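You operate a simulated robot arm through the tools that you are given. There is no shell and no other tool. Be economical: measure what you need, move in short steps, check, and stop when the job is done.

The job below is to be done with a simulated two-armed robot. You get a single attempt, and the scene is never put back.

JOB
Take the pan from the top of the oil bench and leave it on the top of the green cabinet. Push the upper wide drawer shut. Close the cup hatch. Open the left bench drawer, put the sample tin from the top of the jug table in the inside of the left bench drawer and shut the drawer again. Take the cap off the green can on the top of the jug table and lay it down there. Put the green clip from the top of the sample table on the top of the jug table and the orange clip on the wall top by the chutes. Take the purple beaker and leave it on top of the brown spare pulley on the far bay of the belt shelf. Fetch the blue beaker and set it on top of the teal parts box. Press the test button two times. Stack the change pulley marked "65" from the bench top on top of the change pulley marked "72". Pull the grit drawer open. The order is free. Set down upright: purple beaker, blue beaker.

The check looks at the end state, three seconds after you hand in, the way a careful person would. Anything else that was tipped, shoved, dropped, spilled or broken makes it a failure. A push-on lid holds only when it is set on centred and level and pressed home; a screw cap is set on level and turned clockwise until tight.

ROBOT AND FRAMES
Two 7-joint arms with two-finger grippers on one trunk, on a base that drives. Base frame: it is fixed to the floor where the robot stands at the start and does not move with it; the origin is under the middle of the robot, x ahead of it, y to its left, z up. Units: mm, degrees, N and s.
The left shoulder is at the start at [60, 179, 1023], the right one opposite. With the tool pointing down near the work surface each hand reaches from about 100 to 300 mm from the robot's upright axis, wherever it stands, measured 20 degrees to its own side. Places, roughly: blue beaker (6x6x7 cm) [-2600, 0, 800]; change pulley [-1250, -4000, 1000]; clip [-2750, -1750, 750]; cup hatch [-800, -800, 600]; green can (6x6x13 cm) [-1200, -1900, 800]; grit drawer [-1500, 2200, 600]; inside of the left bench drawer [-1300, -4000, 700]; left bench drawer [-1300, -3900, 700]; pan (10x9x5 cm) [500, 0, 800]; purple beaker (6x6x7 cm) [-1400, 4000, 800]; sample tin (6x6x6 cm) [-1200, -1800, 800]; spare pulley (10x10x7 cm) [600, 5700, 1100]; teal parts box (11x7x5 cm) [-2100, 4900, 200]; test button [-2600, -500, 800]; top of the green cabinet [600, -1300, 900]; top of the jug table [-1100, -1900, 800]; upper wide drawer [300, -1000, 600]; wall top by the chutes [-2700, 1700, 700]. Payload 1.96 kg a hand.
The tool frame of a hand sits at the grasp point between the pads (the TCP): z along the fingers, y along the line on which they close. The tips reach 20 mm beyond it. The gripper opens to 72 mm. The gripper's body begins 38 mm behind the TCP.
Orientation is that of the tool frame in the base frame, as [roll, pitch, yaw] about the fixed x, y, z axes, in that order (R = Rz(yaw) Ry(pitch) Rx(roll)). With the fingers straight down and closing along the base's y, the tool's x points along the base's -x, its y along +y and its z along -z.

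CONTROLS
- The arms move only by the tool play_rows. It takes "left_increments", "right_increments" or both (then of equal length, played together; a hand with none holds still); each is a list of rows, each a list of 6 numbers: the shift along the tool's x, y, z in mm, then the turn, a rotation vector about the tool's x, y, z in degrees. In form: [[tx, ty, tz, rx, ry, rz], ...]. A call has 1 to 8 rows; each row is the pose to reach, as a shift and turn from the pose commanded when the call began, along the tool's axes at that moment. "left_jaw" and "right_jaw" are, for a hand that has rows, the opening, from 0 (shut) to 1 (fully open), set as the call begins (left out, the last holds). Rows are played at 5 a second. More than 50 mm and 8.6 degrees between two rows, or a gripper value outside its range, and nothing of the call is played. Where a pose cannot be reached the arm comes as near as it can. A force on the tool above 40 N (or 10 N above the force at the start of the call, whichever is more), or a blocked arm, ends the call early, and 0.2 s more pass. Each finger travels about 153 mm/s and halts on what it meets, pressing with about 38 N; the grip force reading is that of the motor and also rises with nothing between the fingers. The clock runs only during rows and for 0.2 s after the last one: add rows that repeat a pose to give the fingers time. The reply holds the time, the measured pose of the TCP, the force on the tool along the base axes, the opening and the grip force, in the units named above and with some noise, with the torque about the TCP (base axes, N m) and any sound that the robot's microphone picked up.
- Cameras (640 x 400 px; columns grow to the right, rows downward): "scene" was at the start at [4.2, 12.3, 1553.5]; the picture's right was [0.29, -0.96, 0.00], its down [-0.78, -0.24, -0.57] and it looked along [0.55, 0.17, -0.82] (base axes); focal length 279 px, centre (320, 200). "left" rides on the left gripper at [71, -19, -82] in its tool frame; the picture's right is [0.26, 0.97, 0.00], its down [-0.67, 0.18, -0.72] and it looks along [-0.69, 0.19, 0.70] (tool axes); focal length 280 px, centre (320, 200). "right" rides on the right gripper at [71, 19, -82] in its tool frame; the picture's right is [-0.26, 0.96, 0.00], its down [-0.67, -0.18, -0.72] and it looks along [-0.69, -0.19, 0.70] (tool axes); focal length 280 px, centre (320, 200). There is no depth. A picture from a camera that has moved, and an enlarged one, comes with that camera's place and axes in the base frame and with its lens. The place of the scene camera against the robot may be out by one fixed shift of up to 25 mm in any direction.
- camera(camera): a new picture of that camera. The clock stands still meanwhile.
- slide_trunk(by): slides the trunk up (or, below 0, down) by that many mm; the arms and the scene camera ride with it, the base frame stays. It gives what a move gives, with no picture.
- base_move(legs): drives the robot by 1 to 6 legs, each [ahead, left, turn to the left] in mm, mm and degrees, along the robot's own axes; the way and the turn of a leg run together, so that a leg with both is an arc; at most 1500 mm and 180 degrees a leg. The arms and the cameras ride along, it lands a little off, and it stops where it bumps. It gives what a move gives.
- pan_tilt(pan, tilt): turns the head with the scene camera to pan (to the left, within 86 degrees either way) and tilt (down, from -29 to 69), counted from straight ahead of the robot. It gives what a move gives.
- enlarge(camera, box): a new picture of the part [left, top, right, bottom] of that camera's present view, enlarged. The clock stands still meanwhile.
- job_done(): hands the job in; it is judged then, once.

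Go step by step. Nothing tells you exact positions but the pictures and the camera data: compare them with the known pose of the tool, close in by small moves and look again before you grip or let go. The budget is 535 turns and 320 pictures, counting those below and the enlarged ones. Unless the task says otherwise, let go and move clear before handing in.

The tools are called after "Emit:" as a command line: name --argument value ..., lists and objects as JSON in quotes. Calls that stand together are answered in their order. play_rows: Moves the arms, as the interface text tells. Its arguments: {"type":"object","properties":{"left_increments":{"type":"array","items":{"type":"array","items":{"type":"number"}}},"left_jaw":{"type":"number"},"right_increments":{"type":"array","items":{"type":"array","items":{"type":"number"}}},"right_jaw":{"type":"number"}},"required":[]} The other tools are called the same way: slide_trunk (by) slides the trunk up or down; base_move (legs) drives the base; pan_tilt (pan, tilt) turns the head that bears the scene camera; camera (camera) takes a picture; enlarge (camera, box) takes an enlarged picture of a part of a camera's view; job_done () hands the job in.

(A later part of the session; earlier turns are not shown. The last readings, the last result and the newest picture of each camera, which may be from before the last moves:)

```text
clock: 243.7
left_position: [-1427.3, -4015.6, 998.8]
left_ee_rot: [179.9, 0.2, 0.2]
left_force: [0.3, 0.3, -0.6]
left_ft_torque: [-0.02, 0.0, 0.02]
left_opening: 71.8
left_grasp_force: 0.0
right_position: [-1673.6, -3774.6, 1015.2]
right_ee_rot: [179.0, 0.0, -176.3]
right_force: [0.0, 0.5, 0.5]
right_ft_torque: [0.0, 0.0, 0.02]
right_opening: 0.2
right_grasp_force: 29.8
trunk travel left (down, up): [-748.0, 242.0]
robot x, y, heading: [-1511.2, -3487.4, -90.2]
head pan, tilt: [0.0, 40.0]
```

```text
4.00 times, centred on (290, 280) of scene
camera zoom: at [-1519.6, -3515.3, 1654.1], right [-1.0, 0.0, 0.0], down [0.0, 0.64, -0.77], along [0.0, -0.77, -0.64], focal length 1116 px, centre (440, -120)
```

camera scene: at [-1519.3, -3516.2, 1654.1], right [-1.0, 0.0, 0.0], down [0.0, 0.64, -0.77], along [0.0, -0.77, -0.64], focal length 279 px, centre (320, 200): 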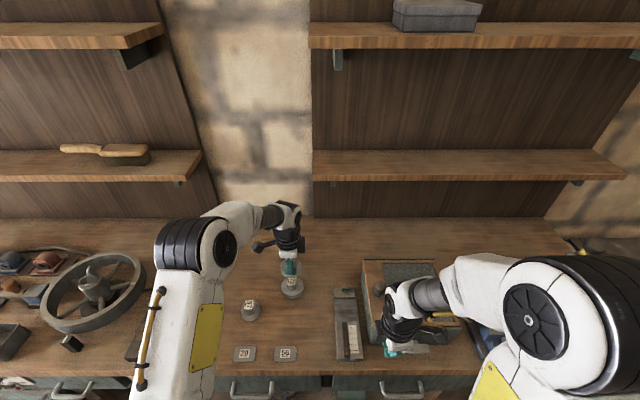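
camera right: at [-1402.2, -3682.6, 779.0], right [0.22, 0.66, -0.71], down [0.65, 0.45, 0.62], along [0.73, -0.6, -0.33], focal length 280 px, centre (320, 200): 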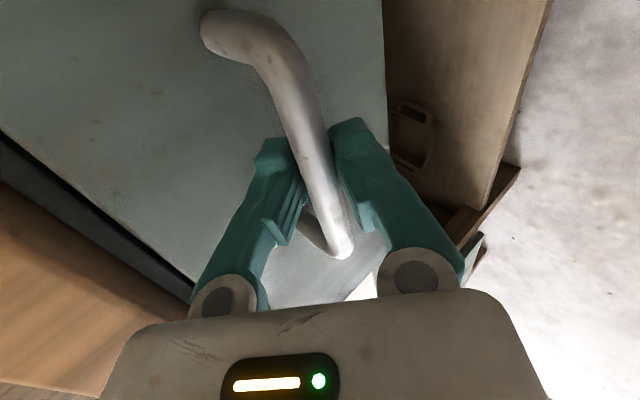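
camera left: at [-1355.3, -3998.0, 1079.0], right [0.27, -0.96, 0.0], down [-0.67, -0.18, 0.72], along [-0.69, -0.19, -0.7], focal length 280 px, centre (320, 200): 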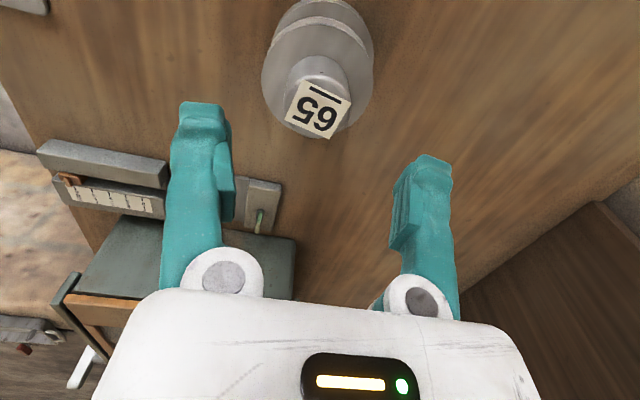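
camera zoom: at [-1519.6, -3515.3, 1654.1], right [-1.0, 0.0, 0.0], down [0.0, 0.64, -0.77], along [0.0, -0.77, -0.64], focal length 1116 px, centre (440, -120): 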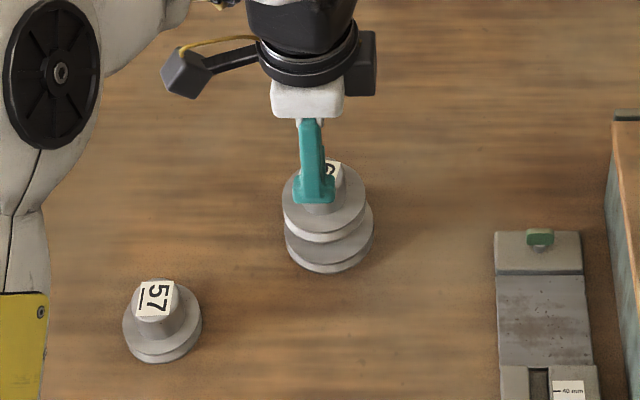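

65 is stacked squarely on 72. I retract the left hand, back away, and drive to the wall side where the clips are.

Emit:
play_rows --left_increments '[[0, -45, 0, 0, 0, 0], [0, -90, 0, 0, 0, 0], [0, -135, 0, 0, 0, 0], [20, -180, 0, 0, 0, 0], [40, -215, 0, 0, 0, 0]]'

Emit:
base_move --legs '[[-700, 0, 0], [0, -480, 0], [0, 0, -90], [0, -950, 0]]'

Emit:
pan_tilt --pan 0 --tilt 35

Emit:
camera --camera "scene"

```text
clock: 244.9
left_position: [-1387.8, -3802.5, 994.5]
left_ee_rot: [180.0, 0.2, 0.2]
left_force: [0.3, 0.5, -0.7]
left_ft_torque: [0.01, 0.01, 0.02]
left_opening: 72.0
left_grasp_force: 0.1
right_position: [-1673.2, -3774.5, 1015.8]
right_ee_rot: [179.1, -0.1, -176.2]
right_force: [-0.4, 0.0, 0.6]
right_ft_torque: [0.02, 0.0, -0.01]
right_opening: 0.1
right_grasp_force: 30.1
trunk travel left (down, up): [-748.0, 242.0]
robot x, y, heading: [-1515.2, -3482.0, -90.0]
head pan, tilt: [0.0, 40.0]
```

```text
clock: 259.5
left_position: [-2307.5, -1979.5, 994.6]
left_ee_rot: [179.9, 0.2, -89.3]
left_force: [-0.1, -0.4, -0.1]
left_ft_torque: [0.0, 0.0, 0.0]
left_opening: 72.0
left_grasp_force: 0.0
right_position: [-2282.5, -1692.4, 1015.5]
right_ee_rot: [178.9, 0.0, 94.2]
right_force: [-0.4, -0.2, -0.3]
right_ft_torque: [0.03, 0.0, -0.01]
right_opening: 0.0
right_grasp_force: 29.7
trunk travel left (down, up): [-748.0, 242.0]
robot x, y, heading: [-1992.2, -1847.3, -179.8]
head pan, tilt: [0.0, 40.0]
```

```text
clock: 260.2
left_position: [-2308.3, -1979.0, 994.1]
left_ee_rot: [180.0, 0.2, -89.2]
left_force: [1.0, -1.1, 0.8]
left_ft_torque: [-0.01, -0.01, -0.01]
left_opening: 72.2
left_grasp_force: 0.1
right_position: [-2283.1, -1692.5, 1014.5]
right_ee_rot: [179.0, -0.1, 94.2]
right_force: [0.2, 0.5, 0.7]
right_ft_torque: [0.02, -0.03, -0.01]
right_opening: 0.0
right_grasp_force: 28.9
trunk travel left (down, up): [-748.0, 242.0]
robot x, y, heading: [-1988.2, -1849.1, -179.5]
head pan, tilt: [0.0, 35.0]
```

```text
185 pictures are left
camera scene: at [-2021.9, -1857.3, 1661.7], right [-0.01, 1.0, 0.0], down [0.57, 0.0, -0.82], along [-0.82, -0.01, -0.57], focal length 279 px, centre (320, 200)
```

scene: 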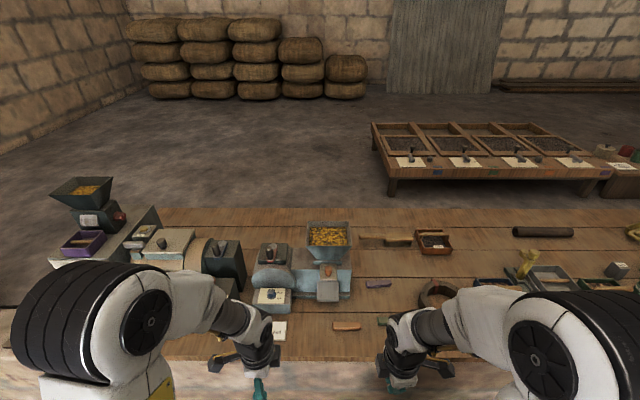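

Orange, purple and green small clips lie on the plank top ahead. I zoom in.

Emit:
enlarge --camera "scene" --box '[240, 220, 480, 370]'

```text
2.67 times, centred on (360, 295) of scene
camera zoom: at [-2021.9, -1857.3, 1661.7], right [-0.01, 1.0, 0.0], down [0.57, 0.0, -0.82], along [-0.82, -0.01, -0.57], focal length 744 px, centre (213, -53)
```

zoom: 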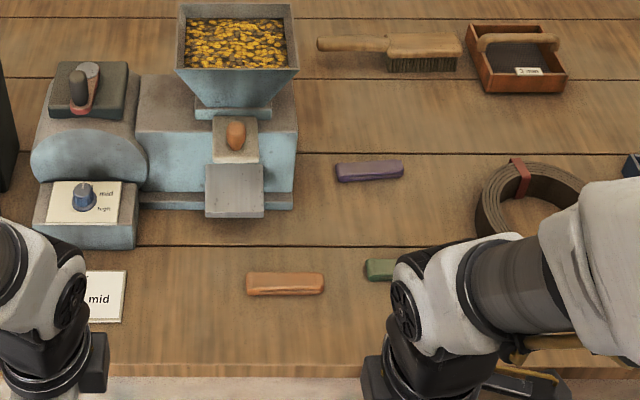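

Orange clip ≈[−2560, −1774], green clip ≈[−2586, −1622] (partly hidden). I drive 130 forward, lower the trunk back, and look with the hand cameras.

Emit:
base_move --legs '[[130, 0, 0]]'

Emit:
slide_trunk --by -80

Emit:
play_rows --left_increments '[[0, 20, 0, 0, 0, -8], [0, 40, 0, 0, 0, -16], [0, 60, 0, 0, 0, -24], [0, 80, 0, 0, 0, -32], [0, 80, 0, 0, 0, -40], [0, 80, 0, 0, 0, -48], [0, 80, 0, 0, 0, -56], [0, 80, 0, 0, 0, -64]]' --right_increments '[[-15, -15, 0, 0, 0, 8], [-30, -30, 0, 0, 0, 16], [-30, -45, 0, 0, 0, 24], [-30, -60, 0, 0, 0, 32], [-30, -60, 0, 0, 0, 40], [-30, -60, 0, 0, 0, 48], [-30, -60, 0, 0, 0, 56], [-30, -60, 0, 0, 0, 64]]' --right_jaw 1

Emit:
camera --camera "right"

Emit:
camera --camera "left"

```text
clock: 261.4
left_position: [-2432.4, -1979.3, 995.7]
left_ee_rot: [179.8, 0.2, -89.2]
left_force: [0.1, -0.3, -0.3]
left_ft_torque: [0.02, 0.02, 0.01]
left_opening: 72.1
left_grasp_force: 0.1
right_position: [-2407.4, -1692.6, 1015.1]
right_ee_rot: [179.0, -0.1, 94.1]
right_force: [0.1, -0.7, 0.3]
right_ft_torque: [0.01, 0.04, -0.03]
right_opening: 0.4
right_grasp_force: 29.8
trunk travel left (down, up): [-748.0, 242.0]
robot x, y, heading: [-2113.2, -1849.4, -179.6]
head pan, tilt: [0.0, 35.0]
```

```text
clock: 262.6
left_position: [-2434.7, -1979.7, 915.4]
left_ee_rot: [179.8, 0.2, -89.4]
left_force: [0.3, -0.1, -0.3]
left_ft_torque: [0.02, 0.02, -0.03]
left_opening: 72.3
left_grasp_force: 0.0
right_position: [-2408.0, -1692.5, 934.5]
right_ee_rot: [179.0, -0.1, 94.1]
right_force: [-0.3, -0.4, -0.1]
right_ft_torque: [-0.01, 0.0, 0.02]
right_opening: 0.0
right_grasp_force: 29.3
trunk travel left (down, up): [-668.0, 322.0]
robot x, y, heading: [-2114.0, -1847.8, -179.8]
head pan, tilt: [0.0, 35.0]
```

```text
clock: 264.4
left_position: [-2514.1, -1980.0, 914.7]
left_ee_rot: [-179.9, 0.2, -25.2]
left_force: [0.0, 0.6, -0.1]
left_ft_torque: [0.03, 0.03, -0.03]
left_opening: 71.8
left_grasp_force: 0.0
right_position: [-2465.1, -1727.3, 933.8]
right_ee_rot: [179.6, -0.9, 30.0]
right_force: [-0.7, -0.2, 0.1]
right_ft_torque: [-0.04, 0.02, -0.01]
right_opening: 72.0
right_grasp_force: 0.0
trunk travel left (down, up): [-668.0, 322.0]
robot x, y, heading: [-2115.1, -1853.2, -180.0]
head pan, tilt: [0.0, 35.0]
```

```text
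183 pictures are left
camera right: at [-2395.7, -1709.6, 1017.8], right [0.26, -0.97, 0.0], down [-0.69, -0.18, 0.7], along [-0.68, -0.18, -0.71], focal length 280 px, centre (320, 200)
```

right: 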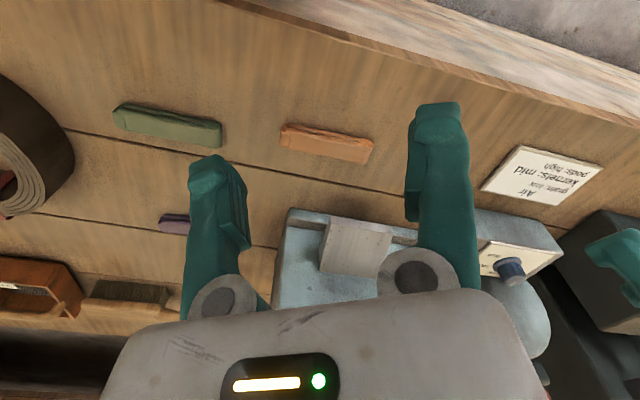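

```text
182 pictures are left
camera left: at [-2440.9, -1993.9, 995.4], right [-0.17, -0.98, 0.0], down [-0.69, 0.12, 0.72], along [-0.71, 0.13, -0.7], focal length 280 px, centre (320, 200)
```

left: 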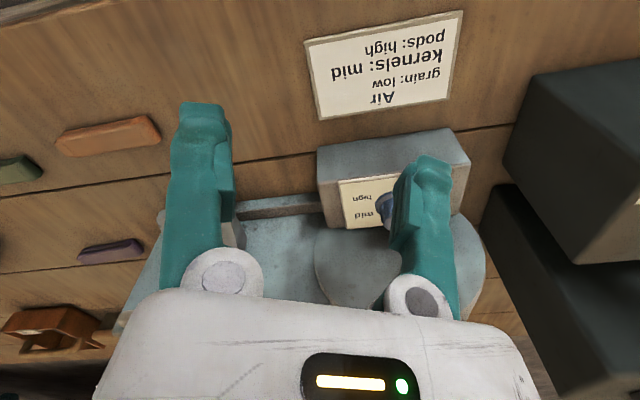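

Orange clip: [−2558, −1762, 758]; green: [−2580, −1595], both lying along y. I turn both hands to close along x and shift the base 180 right so each hand faces its clip.

Emit:
play_rows --left_increments '[[10, 0, -10, 0, 0, 8], [20, 0, -20, 0, 0, 16], [30, 0, -20, 0, 0, 24], [30, 0, -20, 0, 0, 32], [30, 0, -20, 0, 0, 40], [30, 0, -20, 0, 0, 48], [30, 0, -20, 0, 0, 56], [30, 0, -20, 0, 0, 64]]' --right_increments '[[0, 0, 0, 0, 0, -8], [0, 0, 0, 0, 0, -16], [0, 0, 0, 0, 0, -24], [0, 0, 0, 0, 0, -32], [0, 0, 0, 0, 0, -40], [0, 0, 0, 0, 0, -48], [0, 0, 0, 0, 0, -56], [0, 0, 0, 0, 0, -62]]'

Emit:
base_move --legs '[[0, -180, 0]]'

Emit:
camera --camera "right"

Emit:
camera --camera "left"

```text
clock: 266.2
left_position: [-2486.1, -1993.6, 935.2]
left_ee_rot: [179.9, 0.1, -89.5]
left_force: [-0.4, 0.2, -0.3]
left_ft_torque: [-0.04, 0.04, 0.02]
left_opening: 71.9
left_grasp_force: 0.0
right_position: [-2466.1, -1726.7, 935.5]
right_ee_rot: [179.1, -0.2, 92.3]
right_force: [-0.4, -0.2, 0.3]
right_ft_torque: [0.0, 0.0, 0.01]
right_opening: 71.9
right_grasp_force: 0.1
trunk travel left (down, up): [-668.0, 322.0]
robot x, y, heading: [-2114.8, -1849.3, -179.9]
head pan, tilt: [0.0, 35.0]
```

```text
clock: 267.7
left_position: [-2488.1, -1812.0, 934.6]
left_ee_rot: [179.8, 0.0, -89.1]
left_force: [0.7, 0.7, -1.1]
left_ft_torque: [-0.02, 0.01, -0.01]
left_opening: 72.0
left_grasp_force: 0.1
right_position: [-2465.9, -1545.6, 935.0]
right_ee_rot: [179.0, -0.2, 92.3]
right_force: [0.4, 0.9, -0.3]
right_ft_torque: [-0.01, 0.01, -0.01]
right_opening: 71.7
right_grasp_force: 0.2
trunk travel left (down, up): [-668.0, 322.0]
robot x, y, heading: [-2114.7, -1669.7, -179.4]
head pan, tilt: [0.0, 35.0]
```

```text
181 pictures are left
camera right: at [-2452.2, -1475.1, 1017.0], right [0.97, -0.22, 0.02], down [-0.17, -0.68, 0.71], along [-0.15, -0.7, -0.7], focal length 280 px, centre (320, 200)
```

right: 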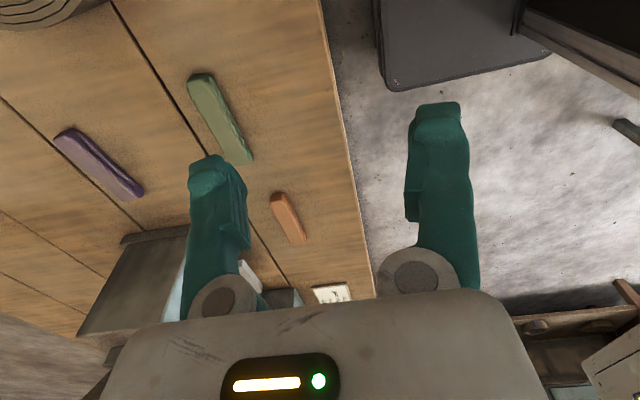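

```text
180 pictures are left
camera left: at [-2466.6, -1883.8, 1015.6], right [-0.96, -0.28, 0.0], down [-0.19, 0.67, 0.72], along [-0.2, 0.69, -0.7], focal length 280 px, centre (320, 200)
```

left: 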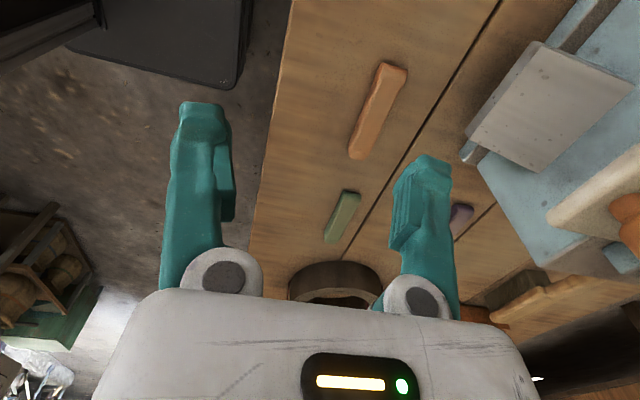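

Both clips measured. I move both hands over them to z≈810.

Emit:
play_rows --right_increments '[[-11, -28, 25, 0, 0, 0], [-22, -56, 50, 0, 0, 0], [-33, -85, 75, 0, 0, 0], [-44, -113, 100, 0, 0, 0], [-44, -113, 125, 0, 0, 0]]' --left_increments '[[-12, 17, 25, 0, 0, 0], [-24, 35, 50, 0, 0, 0], [-36, 52, 75, 0, 0, 0], [-48, 69, 100, 0, 0, 0], [-48, 69, 125, 0, 0, 0]]' --left_jaw 0.75 --right_jaw 0.75

Emit:
camera --camera "right"

Emit:
camera --camera "left"

```text
clock: 268.9
left_position: [-2558.2, -1765.0, 808.9]
left_ee_rot: [180.0, 0.1, -89.0]
left_force: [0.0, 0.2, -0.1]
left_ft_torque: [-0.01, 0.02, -0.02]
left_opening: 54.2
left_grasp_force: 0.1
right_position: [-2574.4, -1594.9, 807.0]
right_ee_rot: [179.0, -0.2, 92.3]
right_force: [-0.4, 0.2, -0.2]
right_ft_torque: [-0.02, -0.02, 0.0]
right_opening: 54.0
right_grasp_force: 0.0
trunk travel left (down, up): [-668.0, 322.0]
robot x, y, heading: [-2117.3, -1666.9, -179.8]
head pan, tilt: [0.0, 35.0]
```

```text
179 pictures are left
camera right: at [-2560.3, -1524.8, 890.5], right [0.97, -0.22, 0.02], down [-0.17, -0.68, 0.71], along [-0.15, -0.69, -0.7], focal length 280 px, centre (320, 200)
```

right: 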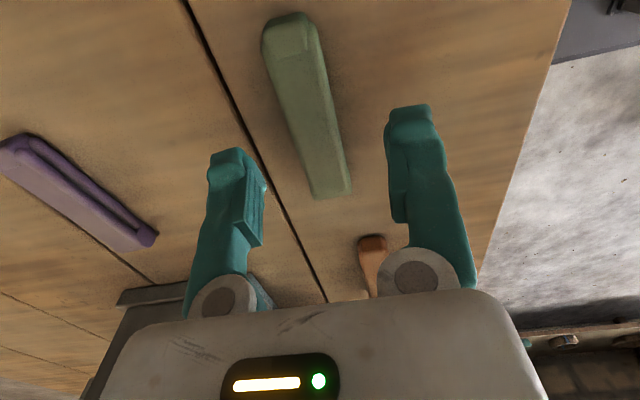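

```text
178 pictures are left
camera left: at [-2537.2, -1837.4, 891.2], right [-0.96, -0.28, 0.0], down [-0.19, 0.67, 0.72], along [-0.2, 0.69, -0.7], focal length 280 px, centre (320, 200)
```

left: 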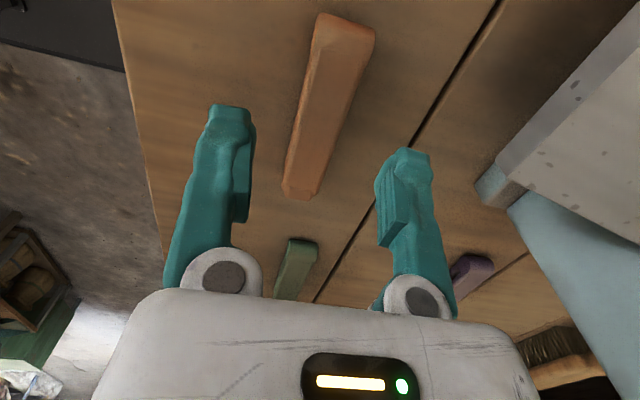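

Clips are between the fingers. I descend to tips just above the planks and close both.

Emit:
play_rows --right_increments '[[0, -5, 12, 0, 0, 0], [0, -5, 22, 0, 0, 0], [0, -5, 28, 0, 0, 0], [0, -5, 32, 0, 0, 0], [0, -5, 35, 0, 0, 0]]' --left_increments '[[0, 0, 12, 0, 0, 0], [0, 0, 22, 0, 0, 0], [0, 0, 28, 0, 0, 0], [0, 0, 32, 0, 0, 0], [0, 0, 35, 0, 0, 0]]'

Emit:
camera --camera "right"

Emit:
camera --camera "left"

```text
clock: 270.1
left_position: [-2558.1, -1765.5, 775.1]
left_ee_rot: [179.9, 0.1, -89.1]
left_force: [0.0, 0.0, -0.4]
left_ft_torque: [0.01, 0.03, -0.03]
left_opening: 54.0
left_grasp_force: 0.1
right_position: [-2581.2, -1594.9, 771.3]
right_ee_rot: [179.0, -0.1, 92.3]
right_force: [-0.3, -0.4, 0.4]
right_ft_torque: [-0.02, 0.0, 0.03]
right_opening: 53.9
right_grasp_force: 0.0
trunk travel left (down, up): [-668.0, 322.0]
robot x, y, heading: [-2115.3, -1667.5, -179.7]
head pan, tilt: [0.0, 35.0]
```

```text
177 pictures are left
camera right: at [-2565.9, -1524.1, 855.1], right [0.97, -0.22, 0.02], down [-0.17, -0.68, 0.71], along [-0.15, -0.7, -0.7], focal length 280 px, centre (320, 200)
```

right: 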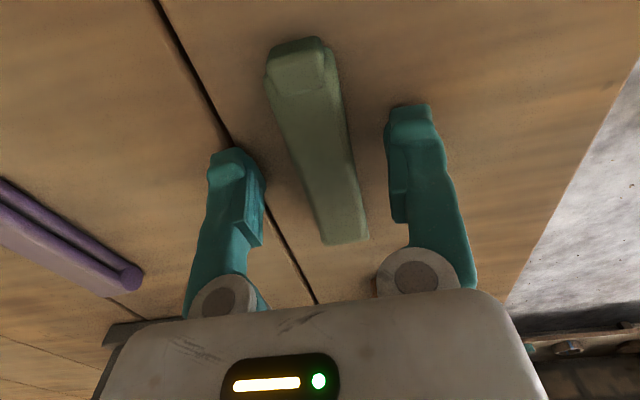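

```text
176 pictures are left
camera left: at [-2537.0, -1837.5, 855.4], right [-0.96, -0.28, 0.0], down [-0.19, 0.67, 0.72], along [-0.2, 0.69, -0.7], focal length 280 px, centre (320, 200)
```

left: 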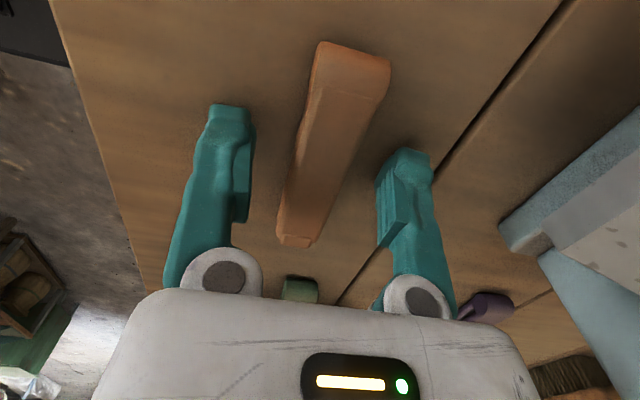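

Emit:
play_rows --right_increments '[[0, 0, 2, 0, 0, 0], [0, 0, 4, 0, 0, 0]]' --left_increments '[[0, 0, 3, 0, 0, 0], [0, 0, 7, 0, 0, 0]]'

Emit:
play_rows --right_increments '[[0, 0, 0, 0, 0, 0], [0, 0, 0, 0, 0, 0], [0, 0, 0, 0, 0, 0]]' --left_increments '[[0, 0, 0, 0, 0, 0], [0, 0, 0, 0, 0, 0], [0, 0, 0, 0, 0, 0]]' --left_jaw 0 --right_jaw 0

Emit:
play_rows --right_increments '[[0, 0, -10, 0, 0, 0], [0, 0, -40, 0, 0, 0], [0, 0, -80, 0, 0, 0], [0, 0, -125, 0, 0, 0], [0, 0, -170, 0, 0, 0]]' --left_increments '[[0, 0, -10, 0, 0, 0], [0, 0, -40, 0, 0, 0], [0, 0, -80, 0, 0, 0], [0, 0, -125, 0, 0, 0], [0, 0, -170, 0, 0, 0]]'

Emit:
camera --camera "right"

Emit:
camera --camera "left"

```text
clock: 270.7
left_position: [-2556.8, -1765.1, 769.6]
left_ee_rot: [179.7, 0.1, -89.1]
left_force: [-1.1, -0.8, 11.7]
left_ft_torque: [0.0, -0.38, 0.01]
left_opening: 54.3
left_grasp_force: 0.0
right_position: [-2580.3, -1594.5, 770.1]
right_ee_rot: [179.2, 0.0, 92.3]
right_force: [-0.2, 0.4, 10.1]
right_ft_torque: [0.01, 0.36, -0.03]
right_opening: 55.0
right_grasp_force: 0.9
trunk travel left (down, up): [-668.0, 322.0]
robot x, y, heading: [-2111.5, -1668.5, -179.5]
head pan, tilt: [0.0, 35.0]
```

```text
clock: 271.5
left_position: [-2556.0, -1764.7, 769.9]
left_ee_rot: [179.7, 0.1, -89.2]
left_force: [4.1, 0.5, 20.1]
left_ft_torque: [-0.05, -0.38, -0.05]
left_opening: 22.1
left_grasp_force: 37.7
right_position: [-2579.4, -1594.3, 769.5]
right_ee_rot: [179.2, -0.1, 92.3]
right_force: [5.2, 1.3, 10.8]
right_ft_torque: [-0.01, 0.09, -0.01]
right_opening: 21.8
right_grasp_force: 38.3
trunk travel left (down, up): [-668.0, 322.0]
robot x, y, heading: [-2111.8, -1669.7, -179.4]
head pan, tilt: [0.0, 35.0]
```

```text
clock: 272.7
left_position: [-2556.7, -1765.7, 939.4]
left_ee_rot: [179.9, 0.1, -89.3]
left_force: [-0.3, 0.0, -0.2]
left_ft_torque: [-0.03, -0.01, -0.01]
left_opening: 22.3
left_grasp_force: 38.0
right_position: [-2580.7, -1594.7, 939.0]
right_ee_rot: [179.1, -0.1, 92.4]
right_force: [0.2, -0.4, -0.1]
right_ft_torque: [-0.01, 0.01, 0.01]
right_opening: 22.2
right_grasp_force: 38.2
trunk travel left (down, up): [-668.0, 322.0]
robot x, y, heading: [-2112.5, -1667.0, -179.7]
head pan, tilt: [0.0, 35.0]
```

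```text
175 pictures are left
camera right: at [-2565.4, -1524.6, 1021.7], right [0.97, -0.22, 0.02], down [-0.17, -0.68, 0.71], along [-0.15, -0.7, -0.7], focal length 280 px, centre (320, 200)
```

right: 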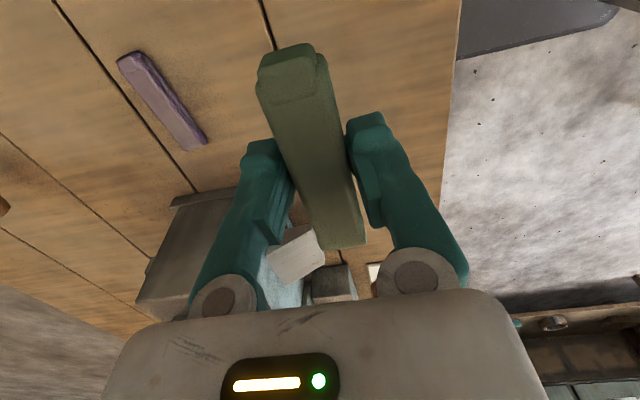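

```text
174 pictures are left
camera left: at [-2536.8, -1836.9, 1019.8], right [-0.96, -0.28, 0.0], down [-0.19, 0.67, 0.72], along [-0.2, 0.69, -0.7], focal length 280 px, centre (320, 200)
```

left: 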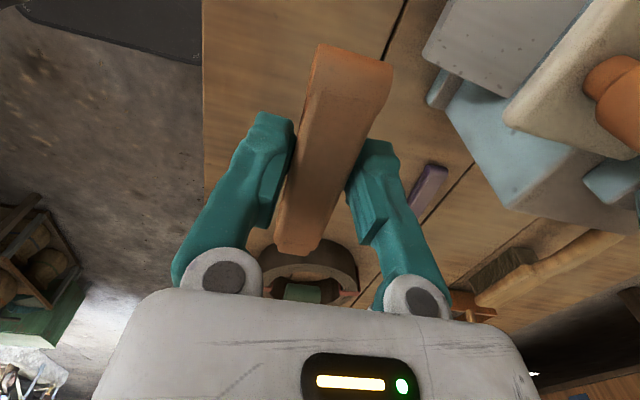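

Both clips are held. I back up, turn around to the jug table and bring the green clip (right hand) over its near edge.

Emit:
base_move --legs '[[-160, 0, 0], [0, 0, 180], [190, -20, 0]]'

Emit:
pan_tilt --pan 0 --tilt 45

Emit:
camera --camera "scene"

```text
clock: 282.6
left_position: [-1325.5, -1580.5, 937.9]
left_ee_rot: [-180.0, 0.1, 91.6]
left_force: [-0.2, -0.1, -0.6]
left_ft_torque: [0.06, 0.04, 0.02]
left_opening: 21.9
left_grasp_force: 38.0
right_position: [-1300.6, -1750.3, 937.3]
right_ee_rot: [179.0, -0.1, -87.0]
right_force: [0.3, -0.6, -1.5]
right_ft_torque: [0.04, 0.02, -0.01]
right_opening: 21.9
right_grasp_force: 37.8
trunk travel left (down, up): [-668.0, 322.0]
robot x, y, heading: [-1771.1, -1684.2, 1.1]
head pan, tilt: [0.0, 35.0]
```

```text
clock: 283.4
left_position: [-1326.8, -1580.4, 937.6]
left_ee_rot: [179.9, 0.2, 91.7]
left_force: [0.6, 0.7, -0.9]
left_ft_torque: [-0.01, 0.0, 0.05]
left_opening: 22.1
left_grasp_force: 37.6
right_position: [-1300.8, -1748.4, 937.3]
right_ee_rot: [179.0, -0.1, -87.0]
right_force: [-0.2, -0.7, -0.4]
right_ft_torque: [0.0, -0.01, -0.03]
right_opening: 21.8
right_grasp_force: 38.3
trunk travel left (down, up): [-668.0, 322.0]
robot x, y, heading: [-1768.4, -1685.2, 1.3]
head pan, tilt: [0.0, 45.0]
```

```text
173 pictures are left
camera scene: at [-1752.2, -1691.1, 1566.9], right [0.02, -1.0, 0.0], down [-0.71, -0.01, -0.71], along [0.71, 0.01, -0.71], focal length 279 px, centre (320, 200)
```

scene: 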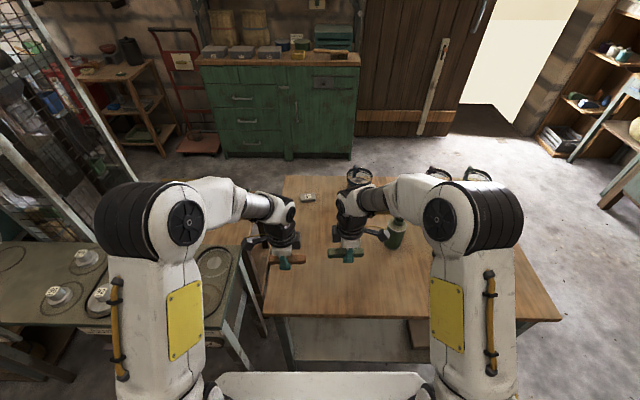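

The green clip hangs over a free spot at [−1300, −1749]. I lower it to the table.

Emit:
play_rows --right_increments '[[0, 0, 40, 0, 0, 0], [0, 0, 80, 0, 0, 0], [0, 0, 110, 0, 0, 0], [0, 0, 122, 0, 0, 0], [0, 0, 128, 0, 0, 0], [0, 0, 132, 0, 0, 0], [0, 0, 136, 0, 0, 0], [0, 0, 140, 0, 0, 0]]'

Emit:
camera --camera "right"

```text
clock: 285.2
left_position: [-1327.5, -1580.9, 938.4]
left_ee_rot: [179.9, 0.1, 91.5]
left_force: [-0.4, -0.2, -0.3]
left_ft_torque: [-0.03, 0.02, -0.02]
left_opening: 21.9
left_grasp_force: 37.7
right_position: [-1305.4, -1750.3, 798.3]
right_ee_rot: [179.3, -0.3, -87.0]
right_force: [-1.5, -3.7, 21.3]
right_ft_torque: [-0.01, -0.29, 0.09]
right_opening: 21.7
right_grasp_force: 37.4
trunk travel left (down, up): [-668.0, 322.0]
robot x, y, heading: [-1770.4, -1680.5, 0.9]
head pan, tilt: [0.0, 45.0]
```

```text
172 pictures are left
camera right: at [-1318.4, -1822.7, 882.5], right [-0.98, 0.21, 0.01], down [0.16, 0.69, 0.71], along [0.14, 0.7, -0.7], focal length 280 px, centre (320, 200)
```

right: 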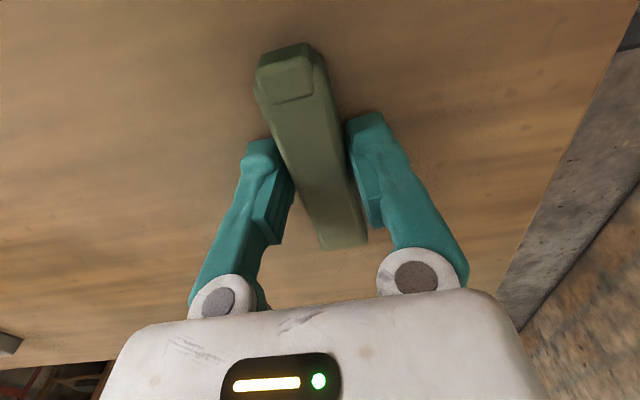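

On the table. I release and lift.

Emit:
play_rows --right_increments '[[0, 0, -2, 0, 0, 0], [0, 0, -2, 0, 0, 0], [0, 0, -2, 0, 0, 0], [0, 0, -35, 0, 0, 0], [0, 0, -80, 0, 0, 0], [0, 0, -125, 0, 0, 0], [0, 0, -160, 0, 0, 0]]' --right_jaw 0.8

Emit:
camera --camera "right"

```text
clock: 286.8
left_position: [-1326.3, -1580.1, 937.8]
left_ee_rot: [179.9, 0.2, 91.6]
left_force: [0.1, -0.6, 0.6]
left_ft_torque: [0.02, -0.03, 0.0]
left_opening: 21.9
left_grasp_force: 37.9
right_position: [-1300.3, -1750.3, 956.7]
right_ee_rot: [179.1, -0.1, -87.0]
right_force: [0.2, 0.6, 0.1]
right_ft_torque: [-0.02, -0.03, 0.01]
right_opening: 57.9
right_grasp_force: 0.0
trunk travel left (down, up): [-668.0, 322.0]
robot x, y, heading: [-1771.9, -1684.4, 1.1]
head pan, tilt: [0.0, 45.0]
```

```text
171 pictures are left
camera right: at [-1315.0, -1822.4, 1040.1], right [-0.98, 0.21, 0.02], down [0.16, 0.69, 0.71], along [0.14, 0.7, -0.7], focal length 280 px, centre (320, 200)
```

right: 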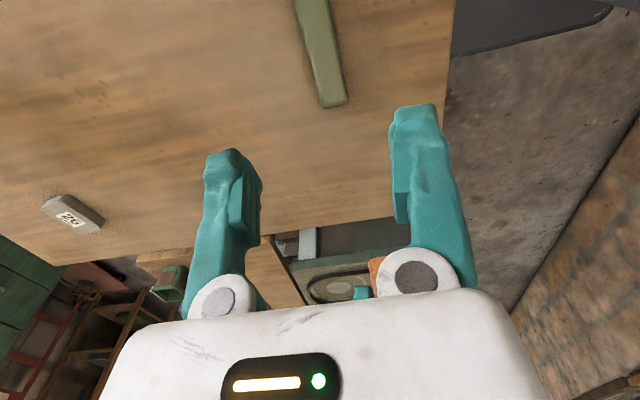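

Green clip placed. I back into the aisle and turn north to look along the wall.

Emit:
base_move --legs '[[-290, 0, 0], [0, 0, 90]]'

Emit:
pan_tilt --pan 10 --tilt 25

Emit:
camera --camera "scene"

```text
clock: 292.6
left_position: [-2174.4, -1249.6, 937.3]
left_ee_rot: [180.0, 0.2, -176.4]
left_force: [0.0, -0.3, 0.2]
left_ft_torque: [0.01, -0.01, -0.02]
left_opening: 21.8
left_grasp_force: 38.3
right_position: [-2005.0, -1218.4, 956.8]
right_ee_rot: [179.1, -0.1, 5.0]
right_force: [-0.2, -0.5, 0.4]
right_ft_torque: [-0.01, -0.01, 0.03]
right_opening: 57.8
right_grasp_force: 0.0
trunk travel left (down, up): [-668.0, 322.0]
robot x, y, heading: [-2060.0, -1689.5, 93.2]
head pan, tilt: [0.0, 45.0]
```

```text
clock: 293.5
left_position: [-2173.0, -1249.1, 937.6]
left_ee_rot: [179.8, 0.1, -176.5]
left_force: [0.4, 0.5, 0.2]
left_ft_torque: [0.02, 0.01, 0.0]
left_opening: 21.9
left_grasp_force: 37.9
right_position: [-2004.9, -1218.0, 957.0]
right_ee_rot: [179.1, -0.1, 5.0]
right_force: [0.4, 0.4, -0.6]
right_ft_torque: [0.0, -0.03, -0.01]
right_opening: 57.6
right_grasp_force: 0.0
trunk travel left (down, up): [-668.0, 322.0]
robot x, y, heading: [-2055.0, -1688.6, 93.3]
head pan, tilt: [10.0, 25.0]
```

```text
170 pictures are left
camera scene: at [-2078.8, -1667.2, 1597.4], right [0.97, 0.23, 0.0], down [0.1, -0.41, -0.91], along [-0.21, 0.88, -0.42], focal length 279 px, centre (320, 200)
```

scene: 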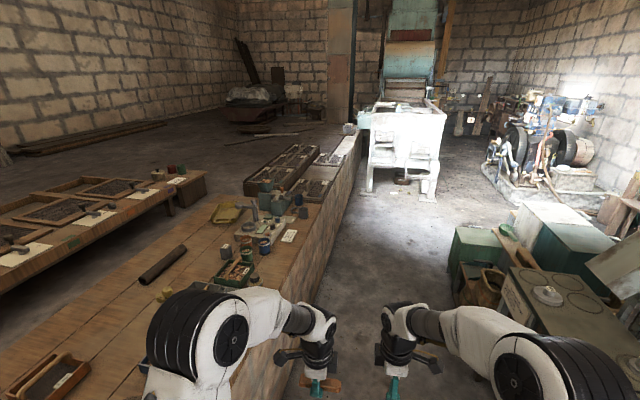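

Emit:
enlarge --camera "scene" --box '[140, 130, 380, 290]'

```text
2.50 times, centred on (260, 210) of scene
camera zoom: at [-2078.8, -1667.2, 1597.4], right [0.97, 0.23, 0.0], down [0.1, -0.41, -0.91], along [-0.21, 0.88, -0.42], focal length 697 px, centre (470, 175)
```

zoom: 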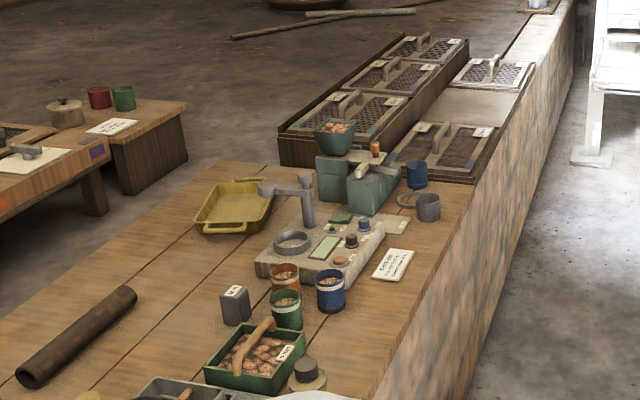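

Blue beaker is near [−2618, −30]; the tester with its button near y −500. I drive north and face the wall there.

Emit:
base_move --legs '[[1160, -10, 0], [0, 0, 87]]'

Emit:
pan_tilt --pan 0 --tilt 40

Emit:
camera --camera "scene"

```text
clock: 303.2
left_position: [-2559.0, -646.5, 937.2]
left_ee_rot: [179.8, 0.3, -85.6]
left_force: [-0.3, -0.6, -0.1]
left_ft_torque: [0.0, -0.01, 0.03]
left_opening: 21.9
left_grasp_force: 37.7
right_position: [-2594.3, -477.5, 956.9]
right_ee_rot: [179.0, -0.2, 95.7]
right_force: [-0.1, -0.4, 0.1]
right_ft_torque: [-0.01, -0.02, 0.01]
right_opening: 57.6
right_grasp_force: 0.1
trunk travel left (down, up): [-668.0, 322.0]
robot x, y, heading: [-2120.1, -521.8, -176.0]
head pan, tilt: [10.0, 25.0]
```

```text
clock: 304.0
left_position: [-2559.7, -646.3, 937.0]
left_ee_rot: [179.9, 0.2, -85.5]
left_force: [0.0, 0.2, -0.7]
left_ft_torque: [0.02, -0.01, -0.01]
left_opening: 22.0
left_grasp_force: 38.0
right_position: [-2593.3, -478.8, 956.6]
right_ee_rot: [179.0, -0.2, 95.8]
right_force: [0.8, -0.2, 0.5]
right_ft_torque: [0.01, -0.02, 0.01]
right_opening: 57.6
right_grasp_force: 0.1
trunk travel left (down, up): [-668.0, 322.0]
robot x, y, heading: [-2126.9, -517.0, -176.0]
head pan, tilt: [0.0, 40.0]
```

```text
168 pictures are left
camera scene: at [-2153.1, -532.3, 1574.2], right [-0.07, 1.0, 0.0], down [0.64, 0.04, -0.77], along [-0.76, -0.05, -0.64], focal length 279 px, centre (320, 200)
```

scene: 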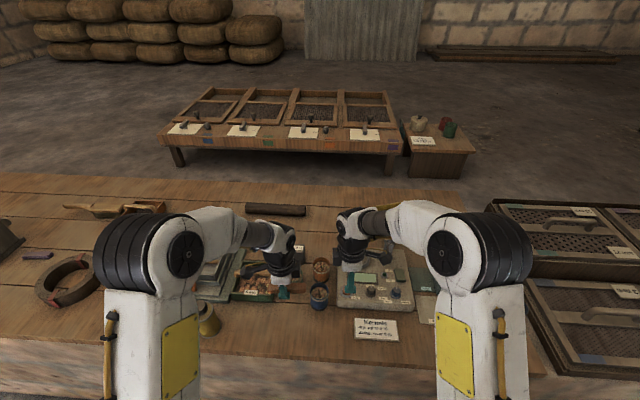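

I pull the right hand back to get a view of the tester.

Emit:
play_rows --right_increments '[[0, 45, 0, 0, 0, 0], [0, 90, 0, 0, 0, 0], [40, 110, 0, 0, 0, 0], [80, 120, 0, 0, 0, 0]]' --left_increments '[[0, -40, 0, 0, 0, 0], [0, -80, 0, 0, 0, 0], [0, -115, 0, 0, 0, 0], [0, -115, 0, 0, 0, 0]]' --right_jaw 0

Emit:
enlarge --camera "scene" --box '[280, 210, 460, 350]'

```text
clock: 305.0
left_position: [-2444.8, -634.2, 937.1]
left_ee_rot: [179.9, 0.1, -85.6]
left_force: [0.0, 0.7, -0.4]
left_ft_torque: [-0.04, -0.01, 0.04]
left_opening: 22.0
left_grasp_force: 37.7
right_position: [-2484.7, -384.9, 958.3]
right_ee_rot: [178.9, 0.0, 95.9]
right_force: [-0.3, -0.5, 0.6]
right_ft_torque: [-0.01, -0.01, 0.02]
right_opening: 0.0
right_grasp_force: 29.7
trunk travel left (down, up): [-668.0, 322.0]
robot x, y, heading: [-2121.5, -522.0, -176.2]
head pan, tilt: [0.0, 40.0]
```

```text
2.86 times, centred on (370, 280) of scene
camera zoom: at [-2153.2, -531.7, 1574.1], right [-0.07, 1.0, 0.0], down [0.64, 0.04, -0.77], along [-0.76, -0.05, -0.64], focal length 797 px, centre (177, -29)
```

zoom: 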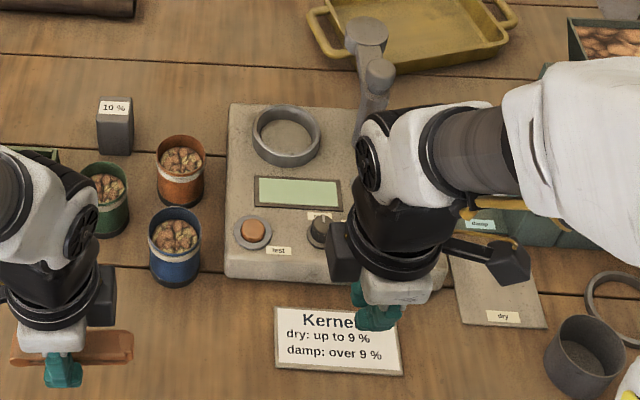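

The orange "test" button is at about [−2644, −479]. I move closer and bring the closed right hand above it.

Emit:
base_move --legs '[[60, 0, -4]]'

Emit:
play_rows --right_increments '[[-25, -35, 0, 0, 0, 0], [-50, -70, 20, 0, 0, 0], [-79, -108, 40, 0, 0, 0], [-79, -108, 60, 0, 0, 0]]'

Emit:
camera --camera "right"

Emit:
enlarge --camera "scene" --box '[260, 200, 440, 340]'

```text
clock: 306.0
left_position: [-2511.6, -616.8, 936.3]
left_ee_rot: [179.9, 0.2, -89.5]
left_force: [-0.3, 0.9, -1.0]
left_ft_torque: [-0.01, 0.01, 0.02]
left_opening: 22.2
left_grasp_force: 38.1
right_position: [-2535.4, -364.9, 957.9]
right_ee_rot: [178.9, -0.1, 92.0]
right_force: [0.4, -0.2, 0.2]
right_ft_torque: [-0.03, -0.01, -0.05]
right_opening: 0.1
right_grasp_force: 29.7
trunk travel left (down, up): [-668.0, 322.0]
robot x, y, heading: [-2179.7, -524.4, -179.8]
head pan, tilt: [0.0, 40.0]
```

```text
refused: row 3 steps farther than a row can; nothing moved
```

```text
166 pictures are left
camera right: at [-2520.1, -293.4, 1041.1], right [0.97, -0.23, 0.02], down [-0.17, -0.68, 0.71], along [-0.15, -0.69, -0.7], focal length 280 px, centre (320, 200)
```

right: 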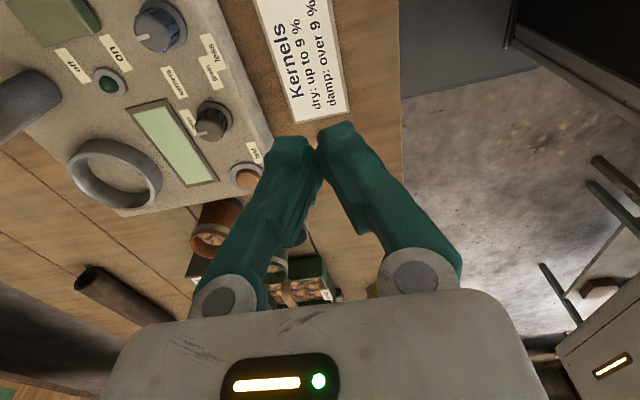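

```text
2.86 times, centred on (350, 270) of scene
camera zoom: at [-2213.7, -532.7, 1574.1], right [0.0, 1.0, 0.0], down [0.64, 0.0, -0.77], along [-0.77, 0.0, -0.64], focal length 797 px, centre (234, 0)
```

zoom: 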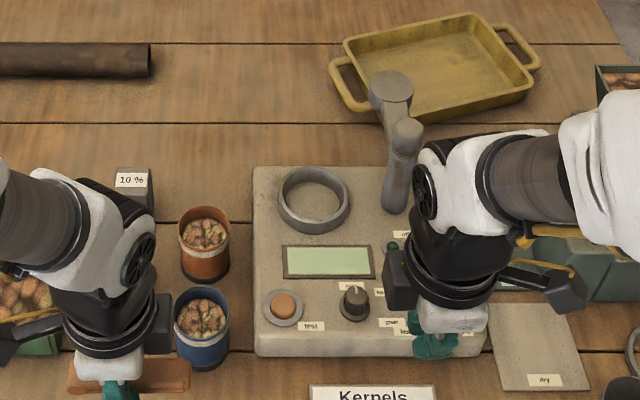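

Button confirmed at [−2653, −482, ~790]. I move over it with shorter rows.

Emit:
play_rows --right_increments '[[-25, -28, 0, 0, 0, 0], [-50, -56, 5, 0, 0, 0], [-75, -84, 15, 0, 0, 0], [-95, -105, 35, 0, 0, 0], [-113, -122, 60, 0, 0, 0], [-113, -122, 88, 0, 0, 0]]'

Emit:
camera --camera "right"

```text
clock: 307.4
left_position: [-2510.8, -616.4, 936.4]
left_ee_rot: [180.0, 0.2, -89.5]
left_force: [-0.6, -0.1, -0.1]
left_ft_torque: [0.0, 0.0, 0.01]
left_opening: 22.1
left_grasp_force: 37.8
right_position: [-2650.5, -479.3, 867.9]
right_ee_rot: [179.0, -0.2, 92.0]
right_force: [-0.3, 0.2, 0.0]
right_ft_torque: [0.0, 0.01, -0.01]
right_opening: 0.1
right_grasp_force: 29.6
trunk travel left (down, up): [-668.0, 322.0]
robot x, y, heading: [-2181.2, -521.6, -179.8]
head pan, tilt: [0.0, 40.0]
```

```text
164 pictures are left
camera right: at [-2635.0, -408.6, 950.8], right [0.97, -0.23, 0.02], down [-0.17, -0.68, 0.71], along [-0.15, -0.69, -0.7], focal length 280 px, centre (320, 200)
```

right: 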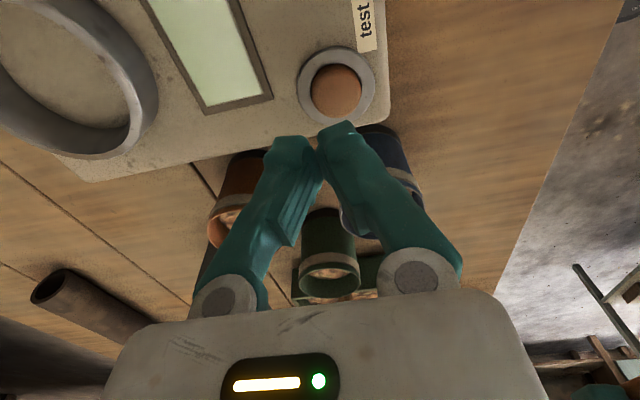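

The button is ~10 mm toward +x. I correct and descend close above it.

Emit:
play_rows --right_increments '[[0, 10, 10, 0, 0, 0], [0, 10, 30, 0, 0, 0], [0, 10, 45, 0, 0, 0]]'

Emit:
camera --camera "right"

```text
clock: 308.2
left_position: [-2510.9, -615.4, 937.0]
left_ee_rot: [179.9, 0.2, -89.5]
left_force: [-0.4, 0.2, 0.1]
left_ft_torque: [0.05, 0.02, -0.03]
left_opening: 21.8
left_grasp_force: 38.5
right_position: [-2639.9, -479.9, 825.2]
right_ee_rot: [179.1, -0.1, 92.0]
right_force: [-1.5, 0.1, 4.1]
right_ft_torque: [0.0, 0.03, -0.04]
right_opening: 5.9
right_grasp_force: 29.3
trunk travel left (down, up): [-668.0, 322.0]
robot x, y, heading: [-2181.4, -526.3, -179.6]
head pan, tilt: [0.0, 40.0]
heard: click
```

```text
163 pictures are left
camera right: at [-2624.4, -409.3, 907.5], right [0.97, -0.23, 0.01], down [-0.17, -0.68, 0.71], along [-0.15, -0.69, -0.7], focal length 280 px, centre (320, 200)
```

right: 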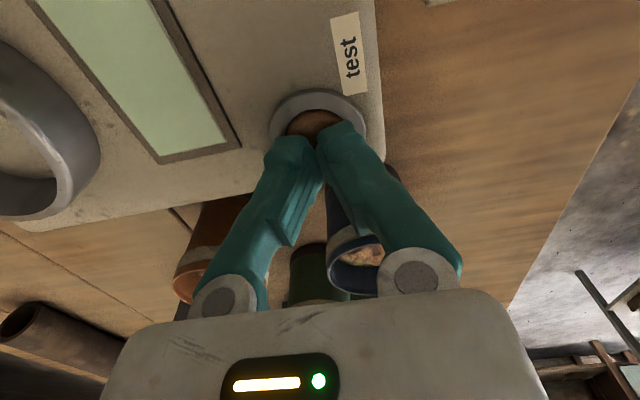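

One click heard (button top ≈805). I raise 12 mm to release it.

Emit:
play_rows --right_increments '[[0, 0, -12, 0, 0, 0], [0, 0, -15, 0, 0, 0]]'

Emit:
enlarge --camera "scene" --box '[260, 200, 440, 340]'

```text
clock: 308.8
left_position: [-2510.7, -615.4, 935.7]
left_ee_rot: [179.9, 0.1, -89.4]
left_force: [-0.1, -0.4, -0.1]
left_ft_torque: [0.01, 0.0, -0.01]
left_opening: 22.0
left_grasp_force: 37.3
right_position: [-2639.1, -480.7, 838.6]
right_ee_rot: [179.1, -0.2, 92.1]
right_force: [-0.8, -0.3, 0.8]
right_ft_torque: [-0.02, -0.04, -0.01]
right_opening: 0.2
right_grasp_force: 30.0
trunk travel left (down, up): [-668.0, 322.0]
robot x, y, heading: [-2179.0, -518.7, -180.0]
head pan, tilt: [0.0, 40.0]
```

```text
2.86 times, centred on (350, 270) of scene
camera zoom: at [-2212.3, -532.7, 1574.1], right [0.0, 1.0, 0.0], down [0.64, 0.0, -0.77], along [-0.77, 0.0, -0.64], focal length 797 px, centre (234, 0)
```

zoom: 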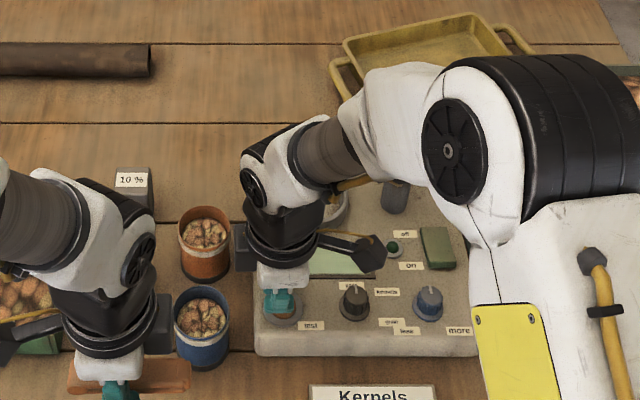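

Second press: down to the same depth.

Emit:
play_rows --right_increments '[[0, 0, 8, 0, 0, 0], [0, 0, 15, 0, 0, 0]]'

```text
clock: 309.4
left_position: [-2511.1, -617.1, 937.2]
left_ee_rot: [179.9, 0.3, -89.5]
left_force: [0.3, 0.6, -0.4]
left_ft_torque: [0.02, 0.03, 0.01]
left_opening: 22.1
left_grasp_force: 37.2
right_position: [-2639.3, -480.1, 824.8]
right_ee_rot: [179.1, -0.1, 92.0]
right_force: [0.2, -1.0, 4.0]
right_ft_torque: [0.01, 0.05, 0.01]
right_opening: 6.0
right_grasp_force: 29.5
trunk travel left (down, up): [-668.0, 322.0]
robot x, y, heading: [-2183.6, -522.1, -179.9]
head pan, tilt: [0.0, 40.0]
heard: click
```

Second click heard. I raise the hand and move on to the blue beaker near y≈0.

Emit:
play_rows --right_increments '[[0, 0, -40, 0, 0, 0], [0, 0, -85, 0, 0, 0], [0, 0, -130, 0, 0, 0], [0, 40, -130, 0, 0, 0], [0, 80, -130, 0, 0, 0]]'

Emit:
base_move --legs '[[-40, 0, 0], [0, -430, 0]]'

Emit:
camera --camera "scene"

Emit:
camera --camera "right"

```text
clock: 310.6
left_position: [-2510.5, -616.2, 937.1]
left_ee_rot: [179.9, 0.1, -89.6]
left_force: [-0.2, 0.5, -0.4]
left_ft_torque: [-0.03, 0.05, -0.01]
left_opening: 21.9
left_grasp_force: 37.9
right_position: [-2561.2, -477.0, 954.8]
right_ee_rot: [179.1, -0.1, 92.1]
right_force: [0.3, 1.0, 0.7]
right_ft_torque: [-0.02, -0.01, -0.03]
right_opening: 0.0
right_grasp_force: 29.4
trunk travel left (down, up): [-668.0, 322.0]
robot x, y, heading: [-2180.7, -527.1, -179.9]
head pan, tilt: [0.0, 40.0]
```

```text
clock: 313.7
left_position: [-2472.8, -191.1, 937.1]
left_ee_rot: [179.9, 0.2, -88.7]
left_force: [0.0, 0.3, -0.5]
left_ft_torque: [-0.02, 0.03, 0.0]
left_opening: 22.1
left_grasp_force: 38.0
right_position: [-2527.8, -52.9, 954.8]
right_ee_rot: [179.1, -0.1, 92.8]
right_force: [0.9, -0.7, -0.3]
right_ft_torque: [-0.02, 0.02, 0.01]
right_opening: 0.0
right_grasp_force: 29.3
trunk travel left (down, up): [-668.0, 322.0]
robot x, y, heading: [-2149.2, -92.7, -179.0]
head pan, tilt: [0.0, 40.0]
```

```text
161 pictures are left
camera scene: at [-2175.7, -103.4, 1574.1], right [-0.02, 1.0, 0.0], down [0.64, 0.01, -0.77], along [-0.77, -0.01, -0.64], focal length 279 px, centre (320, 200)
```

scene: 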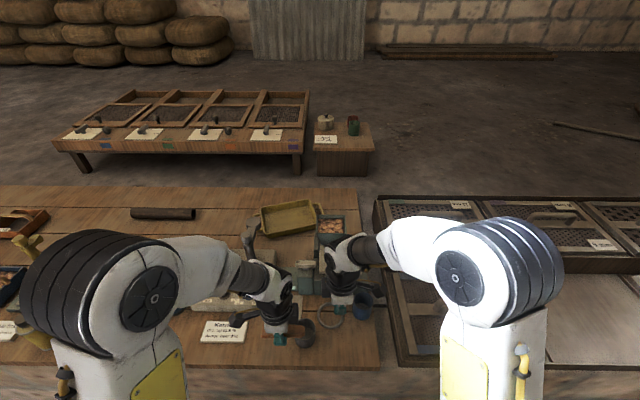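

```text
160 pictures are left
camera right: at [-2512.7, 18.6, 1037.5], right [0.98, -0.22, 0.02], down [-0.16, -0.68, 0.71], along [-0.14, -0.7, -0.7], focal length 280 px, centre (320, 200)
```

right: 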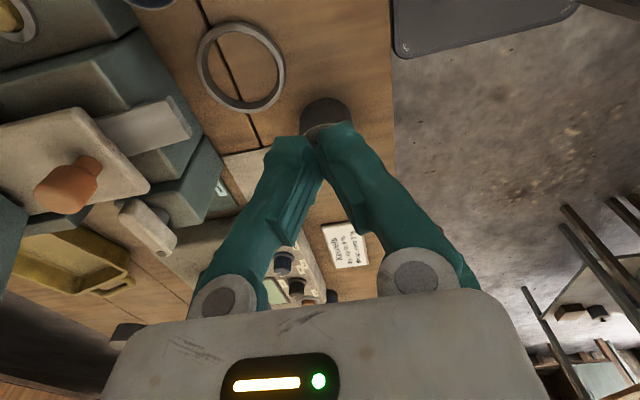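

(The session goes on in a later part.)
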